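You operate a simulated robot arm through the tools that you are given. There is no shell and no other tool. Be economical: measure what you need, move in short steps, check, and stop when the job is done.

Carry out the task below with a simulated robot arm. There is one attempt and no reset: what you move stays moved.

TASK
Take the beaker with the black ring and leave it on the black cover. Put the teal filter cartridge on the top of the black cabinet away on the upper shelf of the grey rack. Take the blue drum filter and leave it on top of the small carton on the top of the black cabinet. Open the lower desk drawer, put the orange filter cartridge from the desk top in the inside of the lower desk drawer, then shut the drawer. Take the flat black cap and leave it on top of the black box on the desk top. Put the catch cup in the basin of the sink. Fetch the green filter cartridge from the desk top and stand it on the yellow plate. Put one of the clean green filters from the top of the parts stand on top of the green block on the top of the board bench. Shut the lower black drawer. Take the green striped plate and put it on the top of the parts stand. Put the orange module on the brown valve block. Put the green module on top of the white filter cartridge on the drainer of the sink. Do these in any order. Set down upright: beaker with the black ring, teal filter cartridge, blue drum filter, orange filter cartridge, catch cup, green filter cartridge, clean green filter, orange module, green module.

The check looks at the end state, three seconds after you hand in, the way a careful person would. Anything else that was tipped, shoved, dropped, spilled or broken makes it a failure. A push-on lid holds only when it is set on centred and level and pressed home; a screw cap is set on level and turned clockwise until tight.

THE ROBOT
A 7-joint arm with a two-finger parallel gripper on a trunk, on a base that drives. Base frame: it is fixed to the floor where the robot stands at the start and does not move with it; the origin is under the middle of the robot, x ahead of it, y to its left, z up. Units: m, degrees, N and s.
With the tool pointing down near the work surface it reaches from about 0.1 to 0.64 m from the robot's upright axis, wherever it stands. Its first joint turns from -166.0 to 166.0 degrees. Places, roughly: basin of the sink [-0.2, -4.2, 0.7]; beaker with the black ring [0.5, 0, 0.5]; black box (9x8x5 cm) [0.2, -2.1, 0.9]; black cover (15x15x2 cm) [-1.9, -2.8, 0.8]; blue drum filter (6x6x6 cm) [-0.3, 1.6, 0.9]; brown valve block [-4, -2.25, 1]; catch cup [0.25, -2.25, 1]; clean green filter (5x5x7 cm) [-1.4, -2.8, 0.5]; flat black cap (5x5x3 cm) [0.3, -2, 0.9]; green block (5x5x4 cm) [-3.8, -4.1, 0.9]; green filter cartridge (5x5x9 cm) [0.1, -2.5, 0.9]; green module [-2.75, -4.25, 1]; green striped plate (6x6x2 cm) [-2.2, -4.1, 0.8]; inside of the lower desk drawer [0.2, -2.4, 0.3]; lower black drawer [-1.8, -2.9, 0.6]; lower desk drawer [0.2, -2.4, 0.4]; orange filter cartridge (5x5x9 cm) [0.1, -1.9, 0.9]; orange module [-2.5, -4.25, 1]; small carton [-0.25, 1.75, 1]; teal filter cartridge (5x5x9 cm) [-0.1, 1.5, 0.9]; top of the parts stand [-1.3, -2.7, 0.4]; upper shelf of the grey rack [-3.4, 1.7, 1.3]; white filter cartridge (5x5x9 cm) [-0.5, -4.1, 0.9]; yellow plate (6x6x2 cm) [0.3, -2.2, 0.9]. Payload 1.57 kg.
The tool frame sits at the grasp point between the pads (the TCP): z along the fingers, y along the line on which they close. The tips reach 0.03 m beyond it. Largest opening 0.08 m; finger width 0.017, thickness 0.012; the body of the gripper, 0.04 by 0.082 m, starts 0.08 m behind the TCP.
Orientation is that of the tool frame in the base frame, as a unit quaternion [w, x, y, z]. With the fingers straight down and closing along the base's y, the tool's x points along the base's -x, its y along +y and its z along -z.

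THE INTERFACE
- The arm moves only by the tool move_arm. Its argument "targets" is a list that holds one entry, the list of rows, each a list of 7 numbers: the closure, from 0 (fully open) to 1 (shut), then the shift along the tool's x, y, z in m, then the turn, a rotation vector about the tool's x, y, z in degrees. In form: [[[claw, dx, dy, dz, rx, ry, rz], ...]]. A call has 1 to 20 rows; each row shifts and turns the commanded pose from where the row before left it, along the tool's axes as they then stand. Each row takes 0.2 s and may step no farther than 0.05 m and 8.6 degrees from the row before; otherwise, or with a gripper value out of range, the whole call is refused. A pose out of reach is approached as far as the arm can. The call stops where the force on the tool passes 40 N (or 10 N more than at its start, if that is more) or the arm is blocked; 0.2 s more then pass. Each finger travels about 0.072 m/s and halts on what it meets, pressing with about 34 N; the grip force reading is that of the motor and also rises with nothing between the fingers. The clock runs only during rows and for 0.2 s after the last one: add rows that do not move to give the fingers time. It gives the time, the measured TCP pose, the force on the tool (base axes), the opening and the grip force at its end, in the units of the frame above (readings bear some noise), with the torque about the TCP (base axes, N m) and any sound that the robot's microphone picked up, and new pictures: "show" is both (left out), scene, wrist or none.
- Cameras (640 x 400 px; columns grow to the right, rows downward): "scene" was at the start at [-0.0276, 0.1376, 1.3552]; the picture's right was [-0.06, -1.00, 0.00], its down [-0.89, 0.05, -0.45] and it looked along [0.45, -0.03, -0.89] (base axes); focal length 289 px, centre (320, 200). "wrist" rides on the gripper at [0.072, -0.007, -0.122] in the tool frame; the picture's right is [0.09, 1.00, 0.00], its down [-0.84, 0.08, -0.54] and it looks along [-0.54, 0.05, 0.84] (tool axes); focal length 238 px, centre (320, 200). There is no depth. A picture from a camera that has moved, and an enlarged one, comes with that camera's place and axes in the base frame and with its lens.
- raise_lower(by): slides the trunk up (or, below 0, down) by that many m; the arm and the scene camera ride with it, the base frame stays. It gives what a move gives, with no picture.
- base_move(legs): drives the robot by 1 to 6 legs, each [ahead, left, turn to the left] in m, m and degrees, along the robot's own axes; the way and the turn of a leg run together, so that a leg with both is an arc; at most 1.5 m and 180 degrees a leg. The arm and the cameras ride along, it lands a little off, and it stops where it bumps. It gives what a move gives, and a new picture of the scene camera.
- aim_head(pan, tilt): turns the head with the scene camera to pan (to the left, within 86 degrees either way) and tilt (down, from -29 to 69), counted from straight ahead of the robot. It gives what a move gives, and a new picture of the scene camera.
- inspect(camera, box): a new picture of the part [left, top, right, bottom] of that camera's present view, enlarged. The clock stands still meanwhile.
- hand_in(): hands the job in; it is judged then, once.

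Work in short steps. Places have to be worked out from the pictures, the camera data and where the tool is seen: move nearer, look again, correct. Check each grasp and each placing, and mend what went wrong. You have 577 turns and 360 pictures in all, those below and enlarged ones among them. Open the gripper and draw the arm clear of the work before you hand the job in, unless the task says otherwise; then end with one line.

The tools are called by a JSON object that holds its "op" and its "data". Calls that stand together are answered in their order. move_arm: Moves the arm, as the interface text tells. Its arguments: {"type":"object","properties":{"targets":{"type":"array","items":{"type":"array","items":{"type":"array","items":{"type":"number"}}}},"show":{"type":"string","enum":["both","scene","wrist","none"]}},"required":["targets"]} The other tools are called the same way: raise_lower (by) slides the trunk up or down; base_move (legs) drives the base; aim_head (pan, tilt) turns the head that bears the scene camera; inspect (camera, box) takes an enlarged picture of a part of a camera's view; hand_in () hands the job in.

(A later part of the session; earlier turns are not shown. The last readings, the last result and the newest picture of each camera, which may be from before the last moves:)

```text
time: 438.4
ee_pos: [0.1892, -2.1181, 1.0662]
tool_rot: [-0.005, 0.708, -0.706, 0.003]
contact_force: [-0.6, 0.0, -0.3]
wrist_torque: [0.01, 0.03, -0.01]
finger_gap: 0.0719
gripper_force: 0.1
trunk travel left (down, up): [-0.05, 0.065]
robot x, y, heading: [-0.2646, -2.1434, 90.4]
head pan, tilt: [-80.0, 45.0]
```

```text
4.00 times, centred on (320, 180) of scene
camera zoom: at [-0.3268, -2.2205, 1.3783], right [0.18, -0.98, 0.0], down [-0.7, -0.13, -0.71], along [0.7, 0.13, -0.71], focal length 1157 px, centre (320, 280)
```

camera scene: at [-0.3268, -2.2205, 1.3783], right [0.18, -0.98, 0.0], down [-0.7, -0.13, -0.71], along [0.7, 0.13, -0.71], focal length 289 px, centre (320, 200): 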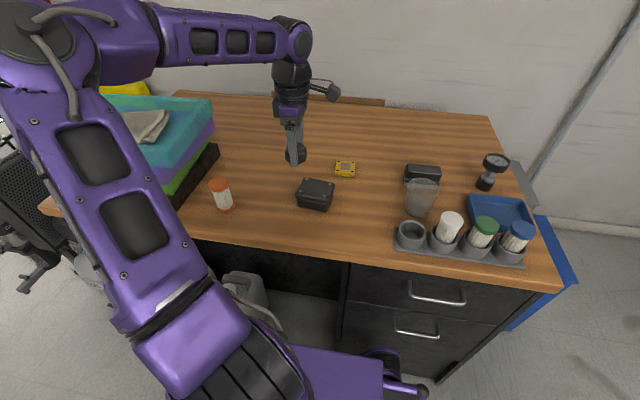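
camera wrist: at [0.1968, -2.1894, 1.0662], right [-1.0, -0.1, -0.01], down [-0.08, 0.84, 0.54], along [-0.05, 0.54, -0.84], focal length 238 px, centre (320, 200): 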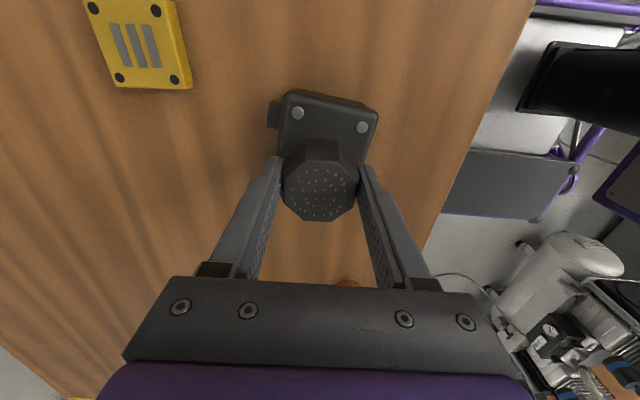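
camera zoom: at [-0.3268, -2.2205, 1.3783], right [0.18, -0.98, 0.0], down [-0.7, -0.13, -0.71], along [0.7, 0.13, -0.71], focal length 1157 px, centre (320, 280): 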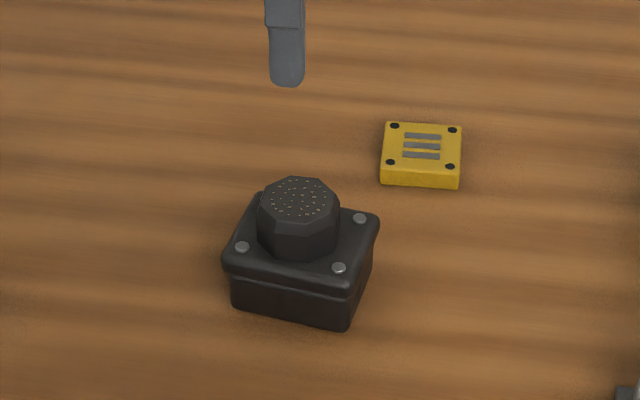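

Cap is on the box. Next the green cartridge: I back up 0.3 m and bring the tool over the holder.

{"op": "base_move", "data": {"legs": [[-0.3, 0, -0.3]]}}

{"op": "move_arm", "data": {"targets": [[[0.1, 0.02, 0.03, 0, 0, 0, 0], [0.1, 0.02, 0.03, 0, 0, 0, 0], [0.1, 0.02, 0.03, 0, 0, 0, 0], [0.1, 0, 0, 0, 0, 0, 0]]]}}

```text
time: 440.5
ee_pos: [0.1918, -2.4201, 1.0647]
tool_rot: [0.004, -0.707, 0.708, -0.002]
contact_force: [0.3, 0.0, 1.2]
wrist_torque: [0.0, 0.0, 0.01]
finger_gap: 0.0718
gripper_force: 0.1
trunk travel left (down, up): [-0.05, 0.065]
robot x, y, heading: [-0.2663, -2.4461, 90.2]
head pan, tilt: [-80.0, 45.0]
camera scene: at [-0.3262, -2.5192, 1.3783], right [0.17, -0.98, 0.0], down [-0.7, -0.12, -0.71], along [0.7, 0.12, -0.71], focal length 289 px, centre (320, 200)
```

scene: 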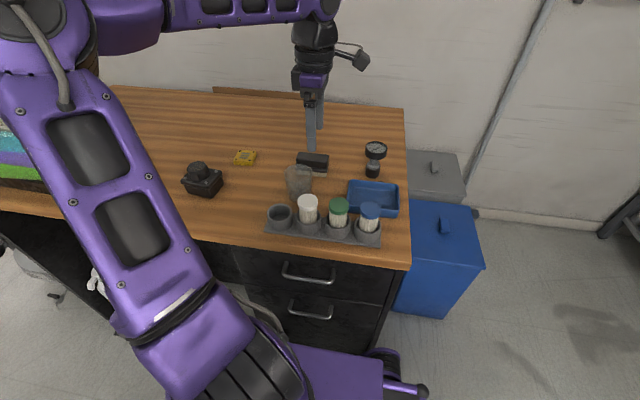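

```text
time: 441.5
ee_pos: [0.1002, -2.4797, 1.0638]
tool_rot: [0.004, -0.707, 0.708, -0.003]
contact_force: [-0.4, 0.6, 0.0]
wrist_torque: [-0.01, -0.01, -0.02]
finger_gap: 0.0721
gripper_force: 0.1
trunk travel left (down, up): [-0.05, 0.065]
robot x, y, heading: [-0.2634, -2.4433, 90.1]
head pan, tilt: [-80.0, 45.0]
camera scene: at [-0.3263, -2.5193, 1.3783], right [0.17, -0.98, 0.0], down [-0.7, -0.12, -0.71], along [0.7, 0.12, -0.71], focal length 289 px, centre (320, 200)
camera wrist: at [0.1058, -2.5522, 1.1861], right [-1.0, -0.09, -0.01], down [-0.08, 0.84, 0.54], along [-0.04, 0.54, -0.84], focal length 238 px, centre (320, 200)
```

scene: 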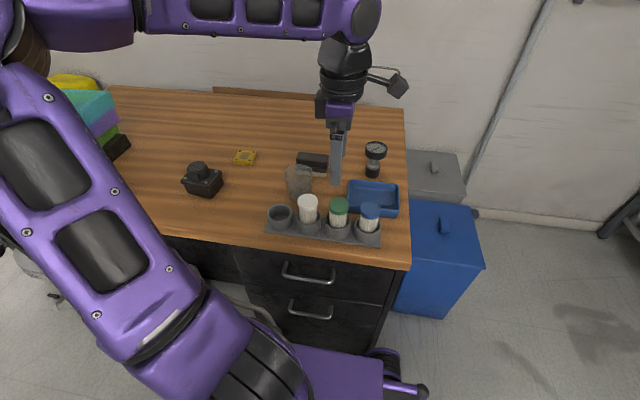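
wrist: 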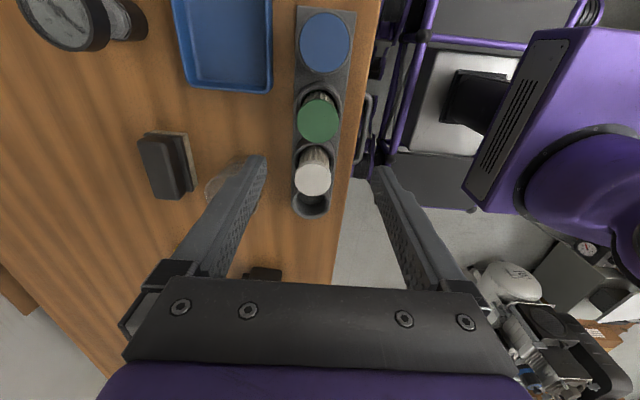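

Green cap ≈(0.106, -2.487, 0.932). I centre over it and descend to TCP 0.945 for a check.

{"op": "move_arm", "data": {"targets": [[[0.1, 0.007, -0.006, 0.03, 0, 0, 0], [0.1, 0, 0, 0.04, 0, 0, 0], [0.1, 0, 0, 0.04, 0, 0, 0], [0.1, 0, 0, 0, 0, 0, 0]]], "show": "wrist"}}

{"op": "inspect", "data": {"camera": "scene", "box": [260, 150, 400, 250]}}

```text
time: 442.5
ee_pos: [0.1098, -2.4863, 0.953]
tool_rot: [0.005, -0.706, 0.708, -0.003]
contact_force: [-0.1, 0.4, -0.4]
wrist_torque: [-0.01, 0.01, 0.0]
finger_gap: 0.072
gripper_force: 0.1
trunk travel left (down, up): [-0.05, 0.065]
robot x, y, heading: [-0.2661, -2.4414, 90.0]
head pan, tilt: [-80.0, 45.0]
camera wrist: at [0.1145, -2.5589, 1.0758], right [-1.0, -0.09, -0.01], down [-0.08, 0.84, 0.54], along [-0.04, 0.54, -0.84], focal length 238 px, centre (320, 200)
```

wrist: 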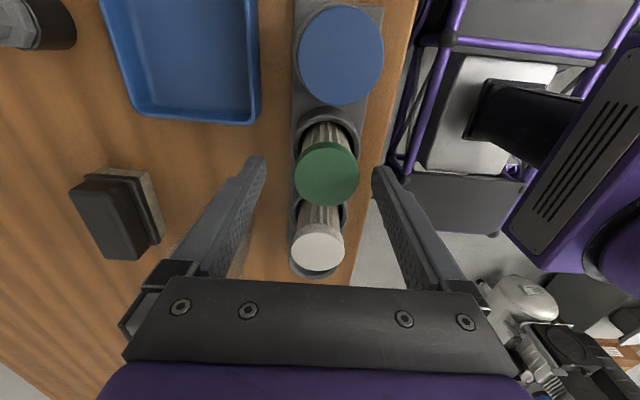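

```text
4.00 times, centred on (330, 200) of scene
camera zoom: at [-0.3262, -2.5193, 1.3783], right [0.17, -0.98, 0.0], down [-0.7, -0.12, -0.71], along [0.7, 0.12, -0.71], focal length 1157 px, centre (280, 200)
```

zoom: 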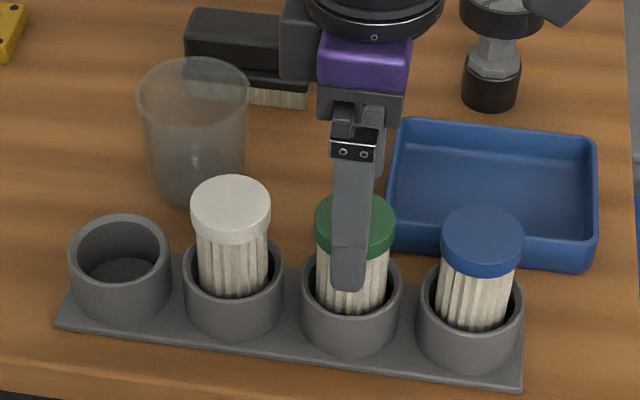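

Centred (4 mm x correction). I descend to TCP ≈0.922 (tips above the holder rim) and close.

{"op": "move_arm", "data": {"targets": [[[0.1, 0, 0.004, 0.015, 0, 0, 0], [0.1, 0, 0, 0.015, 0, 0, 0], [0.1, 0, 0, 0, 0, 0, 0], [0.6, 0, 0, 0, 0, 0, 0], [0.6, 0, 0, 0, 0, 0, 0], [0.6, 0, 0, 0, 0, 0, 0]]], "show": "none"}}

{"op": "inspect", "data": {"camera": "scene", "box": [260, 150, 400, 250]}}

```text
time: 443.9
ee_pos: [0.1063, -2.4858, 0.9234]
tool_rot: [0.003, -0.706, 0.708, -0.003]
contact_force: [0.6, 0.2, 0.0]
wrist_torque: [-0.01, 0.02, 0.02]
finger_gap: 0.04
gripper_force: 33.8
trunk travel left (down, up): [-0.05, 0.065]
robot x, y, heading: [-0.2675, -2.4447, 89.9]
head pan, tilt: [-80.0, 45.0]
```

```text
4.00 times, centred on (330, 200) of scene
camera zoom: at [-0.3262, -2.5193, 1.3783], right [0.17, -0.98, 0.0], down [-0.7, -0.12, -0.71], along [0.7, 0.12, -0.71], focal length 1157 px, centre (280, 200)
```

zoom: 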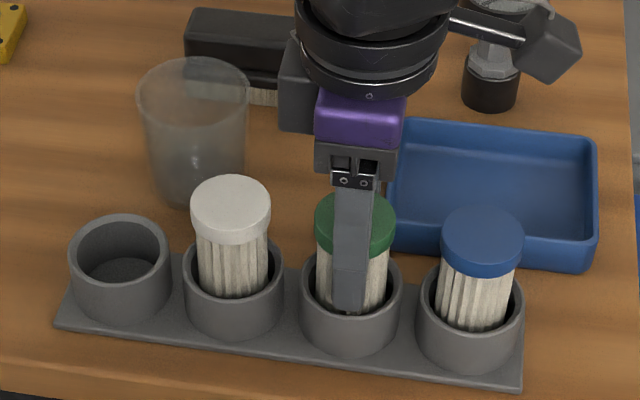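

Gripped at 0.040. I lift it out of the holder.

{"op": "move_arm", "data": {"targets": [[[0.6, 0, 0, -0.02, 0, 0, 0], [0.6, 0, 0, -0.03, 0, 0, 0], [0.6, 0, 0, -0.04, 0, 0, 0], [0.6, 0, 0, -0.04, 0, 0, 0], [0.6, 0, 0, -0.02, 0, 0, 0], [0.6, 0, 0, 0, 0, 0, 0]]]}}

```text
time: 445.3
ee_pos: [0.103, -2.4861, 1.0744]
tool_rot: [0.005, -0.707, 0.708, -0.003]
contact_force: [0.0, 0.2, -1.0]
wrist_torque: [0.01, 0.02, -0.02]
finger_gap: 0.0402
gripper_force: 34.2
trunk travel left (down, up): [-0.05, 0.065]
robot x, y, heading: [-0.2683, -2.4424, 90.0]
head pan, tilt: [-80.0, 45.0]
camera scene: at [-0.3262, -2.5193, 1.3783], right [0.17, -0.98, 0.0], down [-0.7, -0.12, -0.71], along [0.7, 0.12, -0.71], focal length 289 px, centre (320, 200)
camera wrist: at [0.1091, -2.5591, 1.196], right [-1.0, -0.09, -0.01], down [-0.08, 0.84, 0.54], along [-0.04, 0.54, -0.84], focal length 238 px, centre (320, 200)
```

scene: 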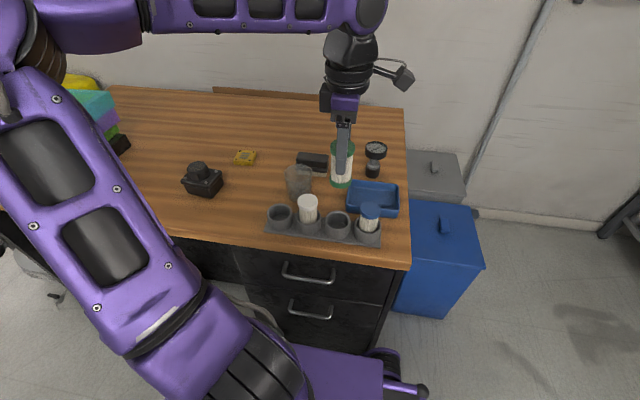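
wrist: 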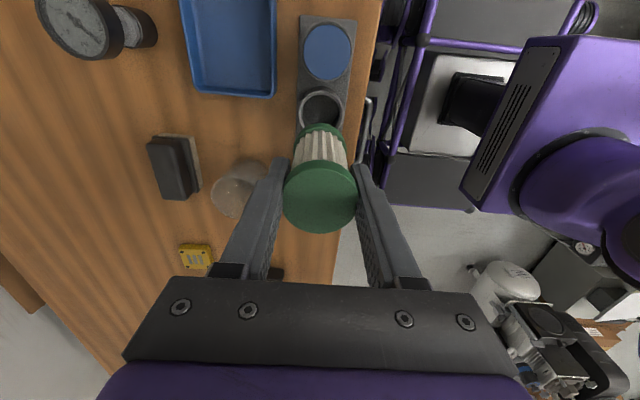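

Held. I drive ahead 0.27 and move over the yellow plate (~(0.328, -2.172)).

{"op": "base_move", "data": {"legs": [[0.27, 0, 0]]}}

{"op": "move_arm", "data": {"targets": [[[0.6, -0.008, -0.044, 0, 0, 0, 0], [0.6, -0.009, -0.044, 0, 0, 0, 0], [0.6, -0.009, -0.044, 0, 0, 0, 0], [0.6, -0.009, -0.044, 0, 0, 0, 0], [0.6, -0.009, -0.044, 0, 0, 0, 0], [0.6, 0, 0, 0, 0, 0, 0], [0.6, 0, 0, 0, 0, 0, 0]]]}}

{"op": "inspect", "data": {"camera": "scene", "box": [270, 100, 410, 200]}}

```text
time: 447.2
ee_pos: [0.1047, -2.2184, 1.0738]
tool_rot: [0.004, -0.705, 0.709, -0.003]
contact_force: [-0.5, -0.8, -0.6]
wrist_torque: [0.03, 0.01, 0.02]
finger_gap: 0.0402
gripper_force: 33.8
trunk travel left (down, up): [-0.05, 0.065]
robot x, y, heading: [-0.2669, -2.1783, 89.9]
head pan, tilt: [-80.0, 45.0]
camera scene: at [-0.3263, -2.2511, 1.3783], right [0.17, -0.98, 0.0], down [-0.7, -0.12, -0.71], along [0.7, 0.12, -0.71], focal length 289 px, centre (320, 200)
```

scene: 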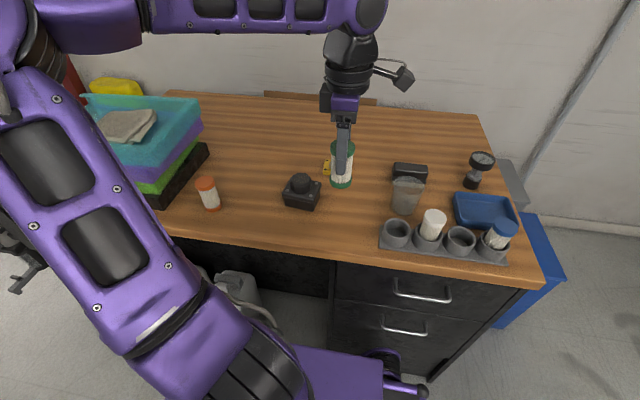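

```text
time: 448.8
ee_pos: [0.3233, -2.1749, 1.0749]
tool_rot: [0.004, -0.706, 0.708, -0.004]
contact_force: [0.4, -0.6, -1.2]
wrist_torque: [-0.01, -0.02, 0.05]
finger_gap: 0.0402
gripper_force: 34.4
trunk travel left (down, up): [-0.05, 0.065]
robot x, y, heading: [-0.2641, -2.174, 89.8]
head pan, tilt: [-80.0, 45.0]
camera scene: at [-0.3262, -2.251, 1.3783], right [0.17, -0.98, 0.0], down [-0.7, -0.12, -0.71], along [0.7, 0.12, -0.71], focal length 289 px, centre (320, 200)
camera wrist: at [0.3286, -2.2473, 1.197], right [-1.0, -0.09, -0.01], down [-0.08, 0.84, 0.54], along [-0.04, 0.54, -0.84], focal length 238 px, centre (320, 200)
```

scene: 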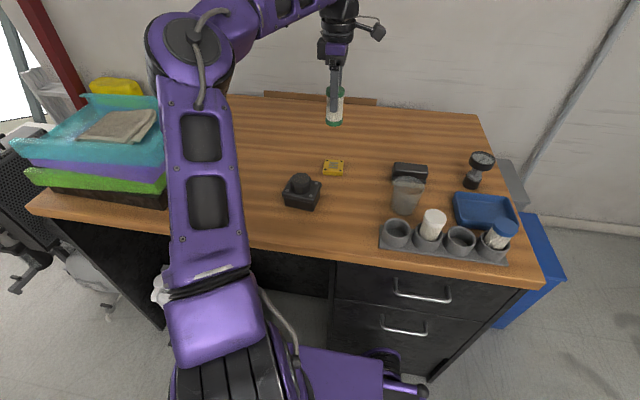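
wrist: 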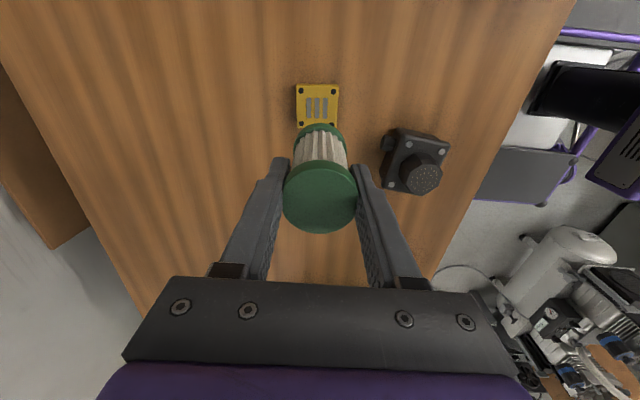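

```text
4.00 times, centred on (340, 150) of scene
camera zoom: at [-0.3262, -2.251, 1.3783], right [0.17, -0.98, 0.0], down [-0.7, -0.12, -0.71], along [0.7, 0.12, -0.71], focal length 1157 px, centre (240, 400)
```

zoom: 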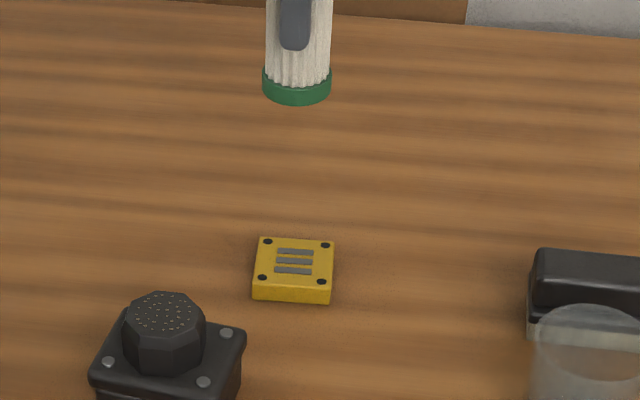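

Plate centre ≈(0.329, -2.178). I correct and descend to ~3 cm above.

{"op": "move_arm", "data": {"targets": [[[0.6, 0.003, -0.006, 0.03, 0, 0, 0], [0.6, 0, 0, 0.04, 0, 0, 0], [0.6, 0, 0, 0.04, 0, 0, 0], [0.6, 0, 0, 0, 0, 0, 0], [0.6, 0, 0, 0, 0, 0, 0]]], "show": "wrist"}}

{"op": "inspect", "data": {"camera": "scene", "box": [270, 100, 410, 200]}}

```text
time: 450.0
ee_pos: [0.3307, -2.1771, 0.9654]
tool_rot: [0.004, -0.706, 0.708, -0.003]
contact_force: [0.5, -0.2, -1.1]
wrist_torque: [-0.01, -0.01, 0.01]
finger_gap: 0.0401
gripper_force: 33.8
trunk travel left (down, up): [-0.05, 0.065]
robot x, y, heading: [-0.2667, -2.1782, 90.1]
head pan, tilt: [-80.0, 45.0]
camera wrist: at [0.3364, -2.2504, 1.0872], right [-1.0, -0.09, -0.01], down [-0.08, 0.84, 0.54], along [-0.04, 0.54, -0.84], focal length 238 px, centre (320, 200)
```

wrist: 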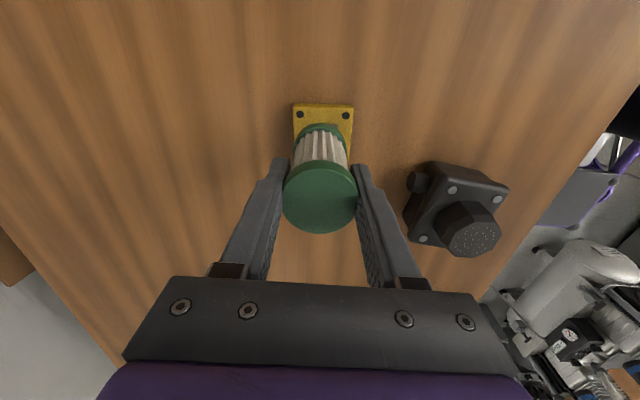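

```text
4.00 times, centred on (340, 150) of scene
camera zoom: at [-0.3262, -2.251, 1.3783], right [0.17, -0.98, 0.0], down [-0.7, -0.12, -0.71], along [0.7, 0.12, -0.71], focal length 1157 px, centre (240, 400)
```

zoom: 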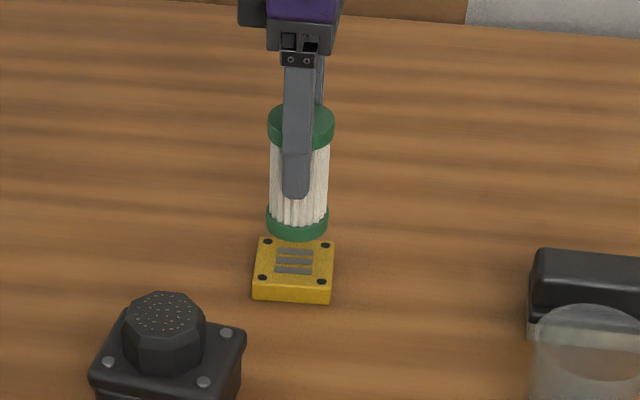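

Perfectly in line. I lower to just above contact and then gently touch.

{"op": "move_arm", "data": {"targets": [[[0.6, 0, 0, 0.015, 0, 0, 0], [0.6, 0, 0, 0.01, 0, 0, 0], [0.6, 0, 0, 0.004, 0, 0, 0], [0.6, 0, 0, 0.003, 0, 0, 0], [0.6, 0, 0, 0, 0, 0, 0]]], "show": "none"}}

{"op": "inspect", "data": {"camera": "scene", "box": [270, 100, 410, 200]}}

```text
time: 451.2
ee_pos: [0.3309, -2.1783, 0.933]
tool_rot: [0.004, -0.706, 0.708, -0.004]
contact_force: [0.3, -0.7, -0.5]
wrist_torque: [0.01, -0.01, 0.0]
finger_gap: 0.04
gripper_force: 34.1
trunk travel left (down, up): [-0.05, 0.065]
robot x, y, heading: [-0.2653, -2.1752, 89.9]
head pan, tilt: [-80.0, 45.0]
```

```text
4.00 times, centred on (340, 150) of scene
camera zoom: at [-0.3262, -2.251, 1.3783], right [0.17, -0.98, 0.0], down [-0.7, -0.12, -0.71], along [0.7, 0.12, -0.71], focal length 1157 px, centre (240, 400)
```

zoom: 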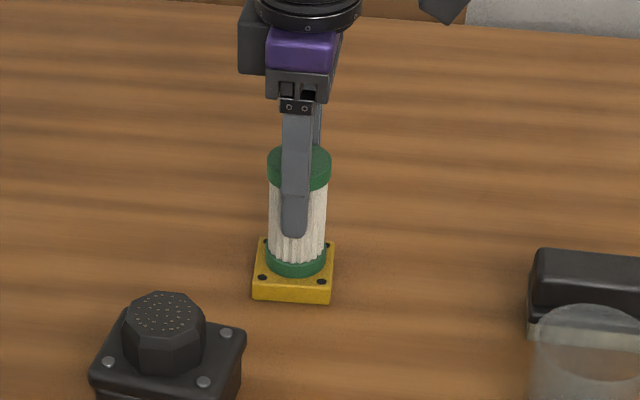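

{"op": "move_arm", "data": {"targets": [[[0.6, 0, 0, 0.003, 0, 0, 0], [0.6, 0, 0, 0.003, 0, 0, 0], [0.6, 0, 0, 0, 0, 0, 0]]], "show": "none"}}

```text
time: 452.0
ee_pos: [0.3304, -2.1777, 0.9302]
tool_rot: [0.006, -0.706, 0.709, -0.005]
contact_force: [1.2, 0.3, 28.3]
wrist_torque: [0.01, 0.38, -0.01]
finger_gap: 0.0402
gripper_force: 33.8
trunk travel left (down, up): [-0.05, 0.065]
robot x, y, heading: [-0.2675, -2.1808, 90.1]
head pan, tilt: [-80.0, 45.0]
```

Contact. I ease, open gradually, and rise.

{"op": "move_arm", "data": {"targets": [[[0.6, 0, 0, -0.003, 0, 0, 0], [0.45, 0, 0, 0, 0, 0, 0], [0.3, 0, 0, 0, 0, 0, 0], [0.1, 0, 0, 0, 0, 0, 0], [0.1, 0, 0, -0.03, 0, 0, 0], [0.1, 0, 0, -0.04, 0, 0, 0], [0.1, 0, 0, -0.04, 0, 0, 0], [0.1, 0, 0, -0.03, 0, 0, 0], [0.1, 0, 0, 0, 0, 0, 0]]], "show": "none"}}

{"op": "inspect", "data": {"camera": "scene", "box": [200, 100, 400, 240]}}

```text
time: 454.0
ee_pos: [0.3309, -2.1783, 1.0701]
tool_rot: [0.004, -0.705, 0.709, -0.003]
contact_force: [1.2, 0.7, 0.4]
wrist_torque: [0.01, 0.02, 0.0]
finger_gap: 0.0719
gripper_force: 0.2
trunk travel left (down, up): [-0.05, 0.065]
robot x, y, heading: [-0.2642, -2.174, 89.9]
head pan, tilt: [-80.0, 45.0]
```

```text
2.86 times, centred on (300, 170) of scene
camera zoom: at [-0.3264, -2.251, 1.3783], right [0.17, -0.98, 0.0], down [-0.7, -0.12, -0.71], along [0.7, 0.12, -0.71], focal length 827 px, centre (377, 286)
```

zoom: 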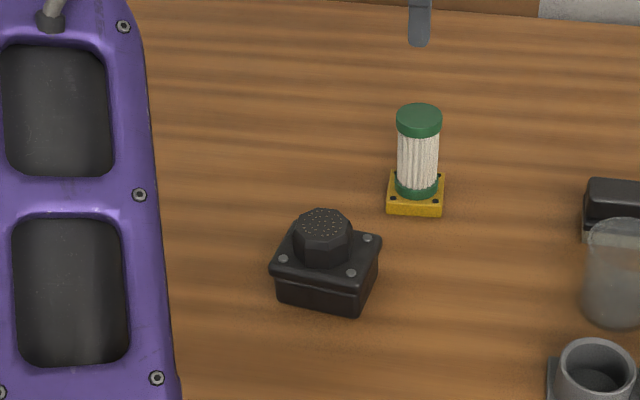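

Green cartridge done. Now the drawer: I retract the arm, back away from the desk, and look at the handles.

{"op": "move_arm", "data": {"targets": [[[0.3, 0, 0.042, 0, 0, 0, 0], [0.3, 0, 0.042, 0, 0, 0, 0], [0.3, 0, 0.042, 0, 0, 0, 0], [0.3, 0, 0.042, 0, 0, 0, 0], [0.3, 0, 0.042, 0, 0, 0, 0], [0.3, 0, 0.042, 0, 0, 0, 0], [0.3, 0, 0, 0, 0, 0, 0]]], "show": "none"}}

{"op": "base_move", "data": {"legs": [[0, 0.2, 0], [-0.24, 0, 0]]}}

{"op": "aim_head", "data": {"pan": -75, "tilt": 55}}

```text
time: 455.6
ee_pos: [0.0763, -2.1777, 1.0677]
tool_rot: [0.005, -0.706, 0.709, -0.004]
contact_force: [0.2, -0.9, -0.6]
wrist_torque: [-0.01, -0.03, 0.03]
finger_gap: 0.056
gripper_force: 0.1
trunk travel left (down, up): [-0.05, 0.065]
robot x, y, heading: [-0.2662, -2.177, 90.2]
head pan, tilt: [-80.0, 45.0]
```

```text
time: 459.5
ee_pos: [-0.1213, -2.4152, 1.0674]
tool_rot: [0.004, -0.707, 0.708, -0.002]
contact_force: [0.3, -0.5, -0.1]
wrist_torque: [0.0, 0.03, -0.01]
finger_gap: 0.056
gripper_force: 0.1
trunk travel left (down, up): [-0.05, 0.065]
robot x, y, heading: [-0.4636, -2.4152, 89.8]
head pan, tilt: [-80.0, 45.0]
camera scene: at [-0.5239, -2.4891, 1.3783], right [0.18, -0.98, 0.0], down [-0.7, -0.12, -0.71], along [0.7, 0.12, -0.71], focal length 289 px, centre (320, 200)
```

scene: 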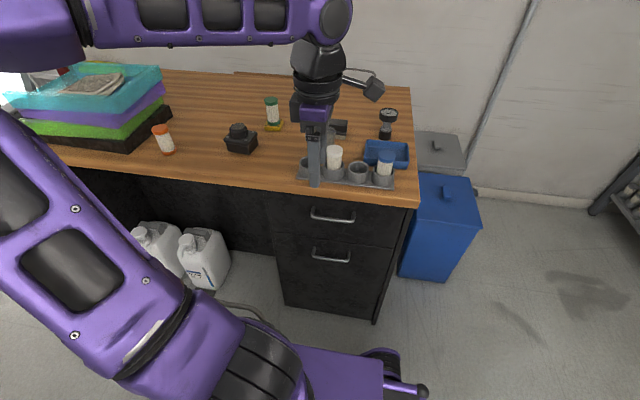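

```text
time: 460.2
ee_pos: [-0.1213, -2.4153, 1.0681]
tool_rot: [0.005, -0.707, 0.708, -0.003]
contact_force: [0.8, 0.2, -0.4]
wrist_torque: [0.01, -0.01, 0.01]
finger_gap: 0.0561
gripper_force: 0.1
trunk travel left (down, up): [-0.05, 0.065]
robot x, y, heading: [-0.4657, -2.414, 89.8]
head pan, tilt: [-75.0, 55.0]
camera scene: at [-0.5343, -2.4847, 1.365], right [0.26, -0.97, 0.0], down [-0.79, -0.21, -0.57], along [0.55, 0.15, -0.82], focal length 289 px, centre (320, 200)
```

scene: 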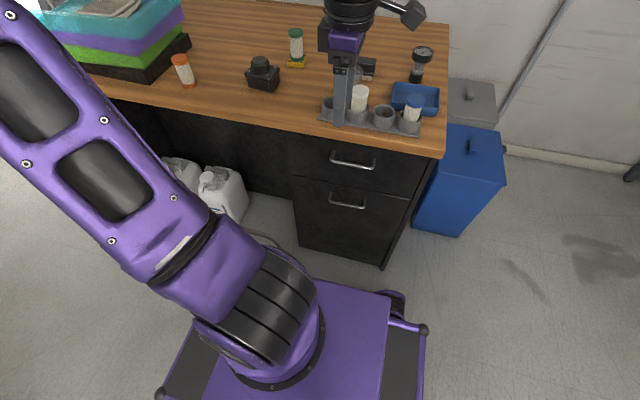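

Handles: lower bar ≈(0.0, -2.43, 0.597), upper ≈ z 0.79. I lower the tool in front of the desk first, then tilt it 32° toward the drawer.

{"op": "move_arm", "data": {"targets": [[[0.62, 0.014, 0, 0.04, 0, 0, 0], [0.62, 0, 0, 0.045, 0, 0, 0], [0.62, 0, 0, 0.045, 0, 0, 0], [0.62, 0, 0, 0.045, 0, 0, 0], [0.62, 0, 0, 0.045, 0, 0, 0], [0.62, 0, 0, 0.045, 0, 0, 0], [0.62, 0, 0, 0, 0, 0, 0]]], "show": "none"}}

{"op": "move_arm", "data": {"targets": [[[0.62, 0, 0, 0, 8, 0, 0], [0.62, 0, 0, 0, 8, 0, 0], [0.62, 0, 0, 0, 8, 0, 0], [0.62, 0, 0, 0, 8, 0, 0], [0.62, 0, 0, 0, 0, 0, 0]]]}}

```text
time: 461.8
ee_pos: [-0.1174, -2.4275, 0.8013]
tool_rot: [0.004, -0.707, 0.708, -0.003]
contact_force: [-0.3, -0.1, 0.8]
wrist_torque: [0.01, -0.02, 0.01]
finger_gap: 0.0304
gripper_force: 0.0
trunk travel left (down, up): [-0.05, 0.065]
robot x, y, heading: [-0.4633, -2.4143, 90.1]
head pan, tilt: [-75.0, 55.0]
```

```text
time: 463.0
ee_pos: [-0.0763, -2.4353, 0.7957]
tool_rot: [0.2, -0.678, 0.679, -0.198]
contact_force: [-0.8, -0.5, 0.9]
wrist_torque: [0.0, 0.01, -0.01]
finger_gap: 0.0303
gripper_force: 0.2
out of reach, approached as far as the arm can: row 3, 4
trunk travel left (down, up): [-0.05, 0.065]
robot x, y, heading: [-0.4635, -2.4138, 90.1]
head pan, tilt: [-75.0, 55.0]
camera scene: at [-0.5344, -2.4847, 1.3649], right [0.26, -0.97, 0.0], down [-0.79, -0.21, -0.57], along [0.55, 0.15, -0.82], focal length 289 px, centre (320, 200)
camera wrist: at [-0.1375, -2.5072, 0.9031], right [-0.84, -0.09, -0.54], down [-0.36, 0.84, 0.42], along [0.41, 0.54, -0.73], focal length 238 px, centre (320, 200)
```

scene: 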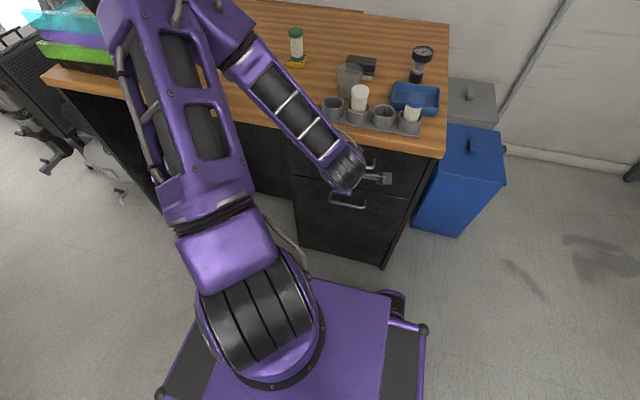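
wrist: 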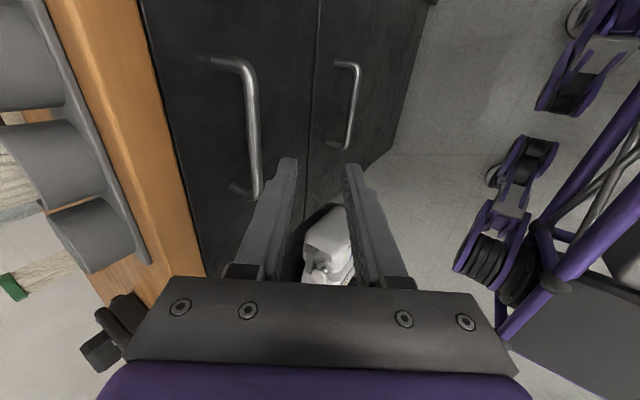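

Handle bars are visible; lower bar ≈(0.002, -2.447, 0.597). The tilt needs more room, so I shift the base 7 cm away and move to the pre-grasp point.

{"op": "base_move", "data": {"legs": [[0, 0.07, 0]]}}

{"op": "move_arm", "data": {"targets": [[[0.62, 0.006, 0, 0, 0, 0, 0], [0.62, 0.006, 0, 0, 0, 0, 0], [0.62, 0, 0, 0, 0, 0, 0]]], "show": "wrist"}}

```text
time: 464.4
ee_pos: [-0.1468, -2.4349, 0.797]
tool_rot: [0.198, -0.678, 0.679, -0.198]
contact_force: [-0.1, -0.7, -0.4]
wrist_torque: [0.02, -0.02, -0.01]
finger_gap: 0.0304
gripper_force: 0.1
trunk travel left (down, up): [-0.05, 0.065]
robot x, y, heading: [-0.533, -2.4138, 90.3]
head pan, tilt: [-75.0, 55.0]
camera scene: at [-0.6033, -2.4849, 1.3649], right [0.26, -0.97, 0.0], down [-0.79, -0.21, -0.57], along [0.55, 0.15, -0.82], focal length 289 px, centre (320, 200)
```

scene: 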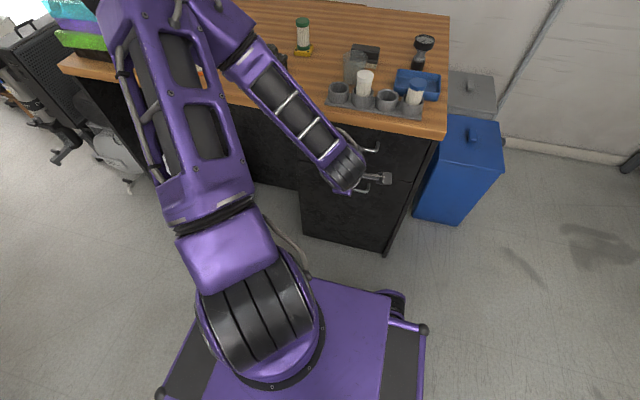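

```text
time: 465.1
ee_pos: [-0.1484, -2.4457, 0.7954]
tool_rot: [0.199, -0.679, 0.679, -0.197]
contact_force: [0.5, -0.4, 0.2]
wrist_torque: [-0.02, 0.01, 0.03]
finger_gap: 0.0305
gripper_force: 0.0
trunk travel left (down, up): [-0.05, 0.065]
robot x, y, heading: [-0.5331, -2.4196, 90.2]
head pan, tilt: [-75.0, 55.0]
camera wrist: at [-0.2063, -2.5192, 0.9028], right [-0.84, -0.09, -0.54], down [-0.36, 0.84, 0.42], along [0.41, 0.54, -0.73], focal length 238 px, centre (320, 200)
```

wrist: 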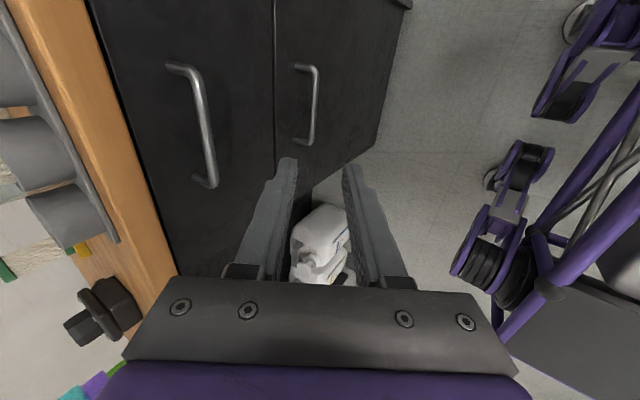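

I advance partway along the tool axis and look again.

{"op": "move_arm", "data": {"targets": [[[0.62, 0, -0.01, 0.03, 0, 0, 0], [0.62, 0, -0.01, 0.03, 0, 0, 0], [0.62, 0, 0, 0, 0, 0, 0]]], "show": "wrist"}}

```text
time: 465.9
ee_pos: [-0.0969, -2.4462, 0.7576]
tool_rot: [0.199, -0.679, 0.679, -0.198]
contact_force: [-0.3, 1.0, 0.8]
wrist_torque: [0.0, 0.02, -0.07]
finger_gap: 0.0304
gripper_force: 0.1
trunk travel left (down, up): [-0.05, 0.065]
robot x, y, heading: [-0.5317, -2.4129, 90.2]
head pan, tilt: [-75.0, 55.0]
camera wrist: at [-0.1572, -2.5182, 0.8626], right [-0.84, -0.09, -0.54], down [-0.36, 0.84, 0.42], along [0.41, 0.54, -0.73], focal length 238 px, centre (320, 200)
```

wrist: 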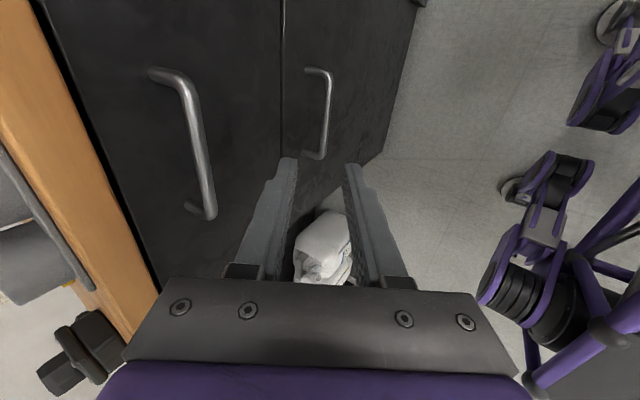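

The bar lies almost on the tool axis (≈9 mm toward +y_tool), 0.19–0.22 ahead. I advance 0.10 and look.

{"op": "move_arm", "data": {"targets": [[[0.62, 0, 0.003, 0.034, 0, 0, 0], [0.62, 0, 0.003, 0.033, 0, 0, 0], [0.62, 0, 0.003, 0.033, 0, 0, 0], [0.62, 0, 0, 0, 0, 0, 0]]], "show": "wrist"}}

```text
time: 466.9
ee_pos: [-0.0527, -2.4459, 0.6665]
tool_rot: [0.199, -0.678, 0.679, -0.198]
contact_force: [0.2, 0.0, -0.2]
wrist_torque: [-0.02, -0.01, 0.0]
finger_gap: 0.0306
gripper_force: 0.1
trunk travel left (down, up): [-0.05, 0.065]
robot x, y, heading: [-0.5344, -2.414, 90.4]
head pan, tilt: [-75.0, 55.0]
camera wrist: at [-0.111, -2.5179, 0.7724], right [-0.84, -0.09, -0.54], down [-0.36, 0.84, 0.42], along [0.41, 0.54, -0.73], focal length 238 px, centre (320, 200)
```

wrist: 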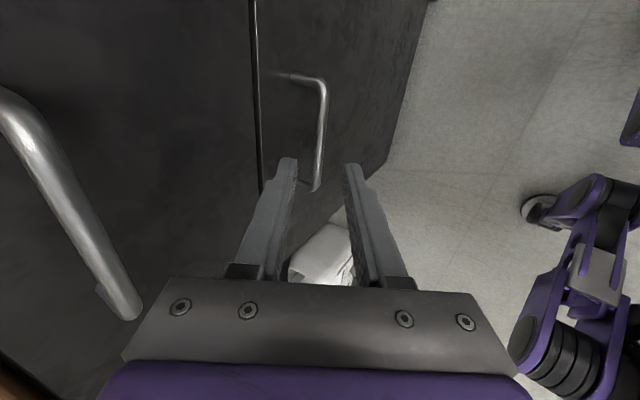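

Bar is between the fingers, ~0.14 ahead. I advance 0.09 more and re-look.

{"op": "move_arm", "data": {"targets": [[[0.62, 0, 0, 0.03, 0, 0, 0], [0.62, 0, 0, 0.03, 0, 0, 0], [0.62, 0, 0, 0.03, 0, 0, 0], [0.62, 0, 0, 0, 0, 0, 0]]], "show": "wrist"}}

```text
time: 467.9
ee_pos: [-0.0029, -2.4463, 0.5927]
tool_rot: [0.199, -0.679, 0.679, -0.197]
contact_force: [-0.7, 0.1, 0.1]
wrist_torque: [0.03, -0.01, 0.0]
finger_gap: 0.0306
gripper_force: 0.0
trunk travel left (down, up): [-0.05, 0.065]
robot x, y, heading: [-0.5322, -2.4128, 90.1]
head pan, tilt: [-75.0, 55.0]
camera wrist: at [-0.0623, -2.519, 0.6978], right [-0.84, -0.09, -0.54], down [-0.36, 0.84, 0.42], along [0.41, 0.54, -0.73], focal length 238 px, centre (320, 200)
```

wrist: 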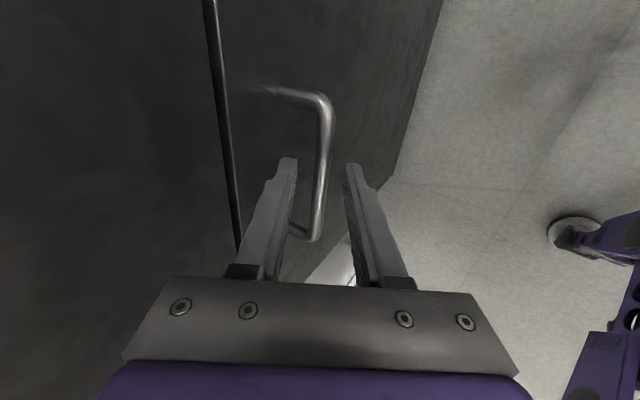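

Bar ~5 cm ahead, between the fingers. I advance 0.035 and close.

{"op": "move_arm", "data": {"targets": [[[0.62, -0.005, 0, 0.018, 0, 0, 0], [0.62, 0, 0, 0.018, 0, 0, 0], [0.62, 0, 0, 0, 0, 0, 0]]], "show": "wrist"}}

```text
time: 468.8
ee_pos: [0.0166, -2.4412, 0.5613]
tool_rot: [0.199, -0.678, 0.679, -0.197]
contact_force: [0.1, -0.3, 0.8]
wrist_torque: [0.0, 0.02, -0.02]
finger_gap: 0.0304
gripper_force: 0.1
trunk travel left (down, up): [-0.05, 0.065]
robot x, y, heading: [-0.5307, -2.4152, 90.3]
head pan, tilt: [-75.0, 55.0]
camera wrist: at [-0.0436, -2.5139, 0.6675], right [-0.84, -0.09, -0.54], down [-0.36, 0.84, 0.42], along [0.41, 0.54, -0.73], focal length 238 px, centre (320, 200)
```

wrist: 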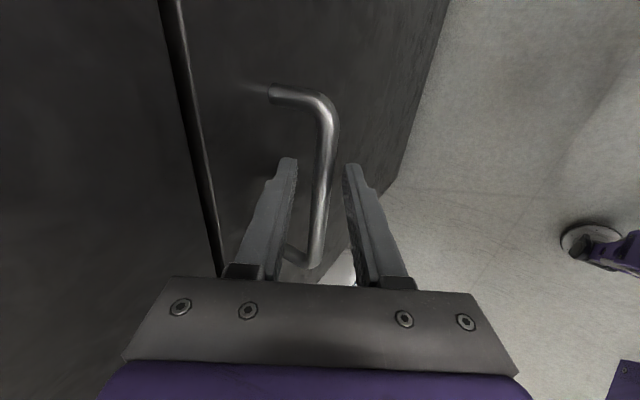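

Advance 12 mm more, then close on the bar.

{"op": "move_arm", "data": {"targets": [[[0.62, 0, 0, 0.007, 0, 0, 0], [0.62, 0, 0, 0.006, 0, 0, 0], [0.62, 0, 0, 0, 0, 0, 0], [1, 0, 0, 0, 0, 0, 0], [1, 0, 0, 0, 0, 0, 0], [1, 0, 0, 0, 0, 0, 0]]], "show": "wrist"}}

```text
time: 470.1
ee_pos: [0.0231, -2.4405, 0.5484]
tool_rot: [0.199, -0.679, 0.679, -0.195]
contact_force: [2.3, 0.8, -16.4]
wrist_torque: [0.31, -0.07, -0.25]
finger_gap: 0.0116
gripper_force: 29.4
trunk travel left (down, up): [-0.05, 0.065]
robot x, y, heading: [-0.5312, -2.4178, 90.5]
head pan, tilt: [-75.0, 55.0]
camera wrist: at [-0.0365, -2.5131, 0.6554], right [-0.84, -0.09, -0.53], down [-0.36, 0.84, 0.42], along [0.41, 0.54, -0.73], focal length 238 px, centre (320, 200)
```

wrist: 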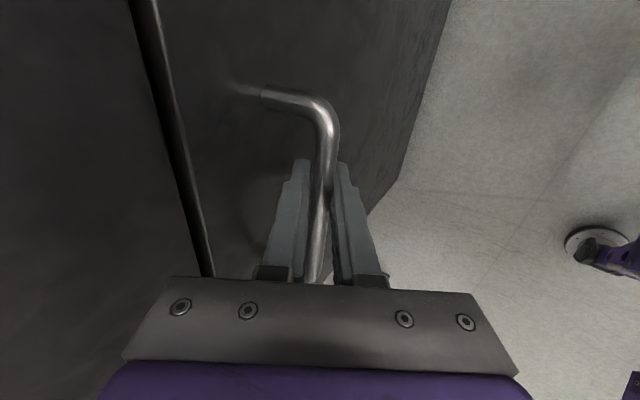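

The bar is gripped (0.0116). I pull toward -x with the arm, in steps.

{"op": "move_arm", "data": {"targets": [[[1, 0, 0.0168, -0.0108, 0, 0, 0], [1, 0, 0.0168, -0.0108, 0, 0, 0], [1, 0, 0.0168, -0.0108, 0, 0, 0], [1, 0, 0.0168, -0.0108, 0, 0, 0], [1, 0, 0, 0, 0, 0, 0]]]}}

```text
time: 471.4
ee_pos: [-0.0577, -2.4414, 0.5496]
tool_rot: [-0.199, 0.679, -0.679, 0.196]
contact_force: [-2.0, 3.4, -20.1]
wrist_torque: [0.24, -0.08, -0.25]
finger_gap: 0.0116
gripper_force: 29.2
trunk travel left (down, up): [-0.05, 0.065]
robot x, y, heading: [-0.5328, -2.4118, 90.3]
head pan, tilt: [-75.0, 55.0]
camera scene: at [-0.6023, -2.4849, 1.3649], right [0.26, -0.97, 0.0], down [-0.79, -0.21, -0.57], along [0.55, 0.15, -0.82], focal length 289 px, centre (320, 200)
camera wrist: at [-0.1168, -2.5132, 0.6562], right [-0.84, -0.09, -0.53], down [-0.36, 0.84, 0.42], along [0.41, 0.54, -0.73], focal length 238 px, centre (320, 200)
```

scene: 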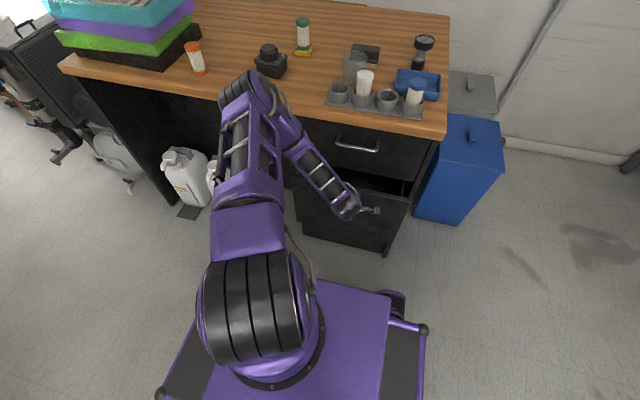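
wrist: 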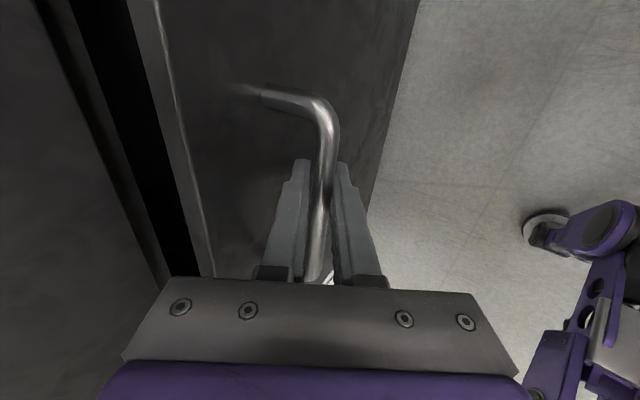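

Drawer is 8 cm open. I pull 6 cm more by arm.

{"op": "move_arm", "data": {"targets": [[[1, 0, 0.0168, -0.0108, 0, 0, 0], [1, 0, 0.0168, -0.0108, 0, 0, 0], [1, 0, 0.0168, -0.0108, 0, 0, 0], [1, 0, 0, 0, 0, 0, 0]]], "show": "none"}}

{"op": "base_move", "data": {"legs": [[0, 0.08, 0]]}}

```text
time: 472.4
ee_pos: [-0.1177, -2.4398, 0.5493]
tool_rot: [0.197, -0.679, 0.679, -0.197]
contact_force: [-1.2, 2.2, -16.8]
wrist_torque: [0.41, -0.06, -0.17]
finger_gap: 0.0117
gripper_force: 28.4
trunk travel left (down, up): [-0.05, 0.065]
robot x, y, heading: [-0.5307, -2.4141, 90.4]
head pan, tilt: [-75.0, 55.0]
```

```text
time: 473.8
ee_pos: [-0.1965, -2.4411, 0.5495]
tool_rot: [-0.198, 0.68, -0.678, 0.197]
contact_force: [-2.0, 3.1, -13.2]
wrist_torque: [-0.02, -0.01, -0.52]
finger_gap: 0.0118
gripper_force: 28.6
trunk travel left (down, up): [-0.05, 0.065]
robot x, y, heading: [-0.6105, -2.4109, 90.3]
head pan, tilt: [-75.0, 55.0]
camera scene: at [-0.6822, -2.4851, 1.365], right [0.26, -0.97, 0.0], down [-0.79, -0.21, -0.57], along [0.55, 0.15, -0.82], focal length 289 px, centre (320, 200)
```

scene: 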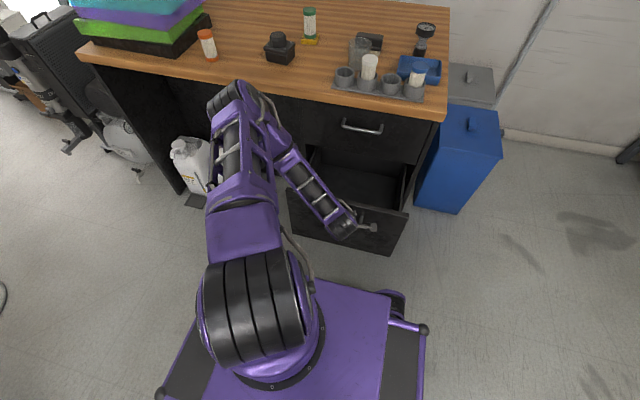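

Drawer is open ~0.22 with the interior exposed. I release the bar and back out along the tool axis.

{"op": "move_arm", "data": {"targets": [[[0.8, 0, 0, 0, 0, 0, 0], [0.62, 0, 0, 0, 0, 0, 0], [0.62, 0, 0, 0, 0, 0, 0], [0.62, 0, 0, -0.02, 0, 0, 0], [0.62, 0, 0, -0.03, 0, 0, 0], [0.62, 0, 0, -0.03, 0, 0, 0], [0.62, 0, -0.01, -0.03, 0, 0, 0], [0.62, 0, -0.01, -0.03, 0, 0, 0], [0.62, 0, -0.01, -0.03, 0, 0, 0], [0.62, 0, 0, 0, 0, 0, 0]]]}}

```text
time: 476.0
ee_pos: [-0.2601, -2.4425, 0.7097]
tool_rot: [0.199, -0.679, 0.679, -0.196]
contact_force: [0.1, -0.4, 0.2]
wrist_torque: [0.0, 0.0, 0.0]
finger_gap: 0.0302
gripper_force: 0.0
trunk travel left (down, up): [-0.05, 0.065]
robot x, y, heading: [-0.6126, -2.4178, 90.4]
head pan, tilt: [-75.0, 55.0]
camera scene: at [-0.6829, -2.4851, 1.3649], right [0.26, -0.97, 0.0], down [-0.79, -0.21, -0.57], along [0.55, 0.15, -0.82], focal length 289 px, centre (320, 200)
camera wrist: at [-0.32, -2.5143, 0.8159], right [-0.84, -0.09, -0.53], down [-0.36, 0.84, 0.42], along [0.41, 0.54, -0.73], focal length 238 px, centre (320, 200)
```

scene: 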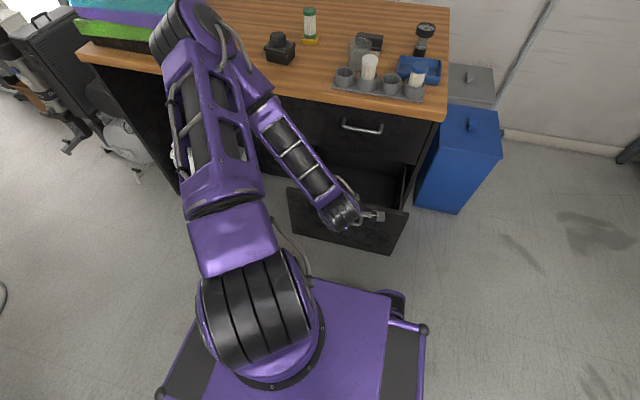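
wrist: 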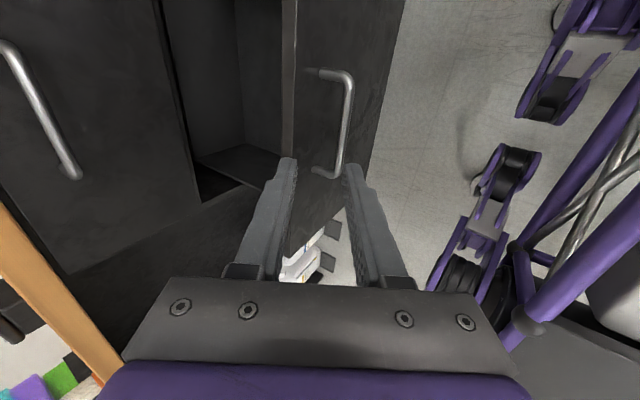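

I untilt and raise above the desk.

{"op": "move_arm", "data": {"targets": [[[0.3, 0, 0, -0.02, -8.17, 0, 0], [0.3, 0, 0, -0.02, -8.17, 0, 0], [0.3, 0, 0, -0.02, -8.17, 0, 0], [0.2, 0, 0, -0.02, -8.17, 0, 0], [0.1, 0, 0, -0.045, 0, 0, 0], [0, 0, 0, -0.045, 0, 0, 0], [0, 0, 0, -0.045, 0, 0, 0], [0, 0, 0, -0.045, 0, 0, 0], [0, 0, 0, -0.045, 0, 0, 0], [0, 0, 0, -0.045, 0, 0, 0], [0, 0, 0, 0, 0, 0, 0]]], "show": "scene"}}

```text
time: 478.4
ee_pos: [-0.29, -2.4429, 1.0562]
tool_rot: [-0.001, -0.707, 0.707, 0.001]
contact_force: [0.0, 0.4, -0.5]
wrist_torque: [-0.03, 0.05, 0.01]
finger_gap: 0.0801
gripper_force: 0.1
trunk travel left (down, up): [-0.05, 0.065]
robot x, y, heading: [-0.6119, -2.4151, 90.1]
head pan, tilt: [-75.0, 55.0]
camera scene: at [-0.6829, -2.4851, 1.3649], right [0.26, -0.97, 0.0], down [-0.79, -0.21, -0.57], along [0.55, 0.15, -0.82], focal length 289 px, centre (320, 200)
```

scene: 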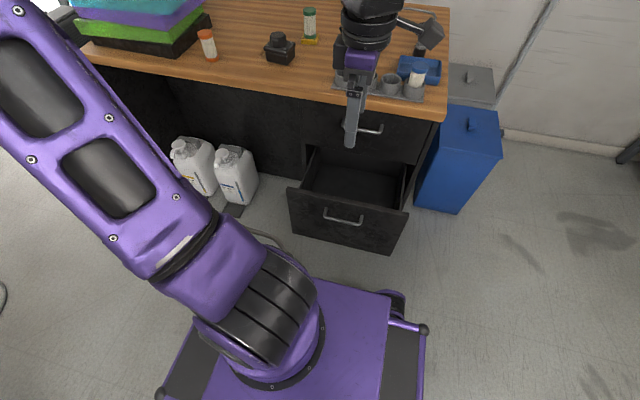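

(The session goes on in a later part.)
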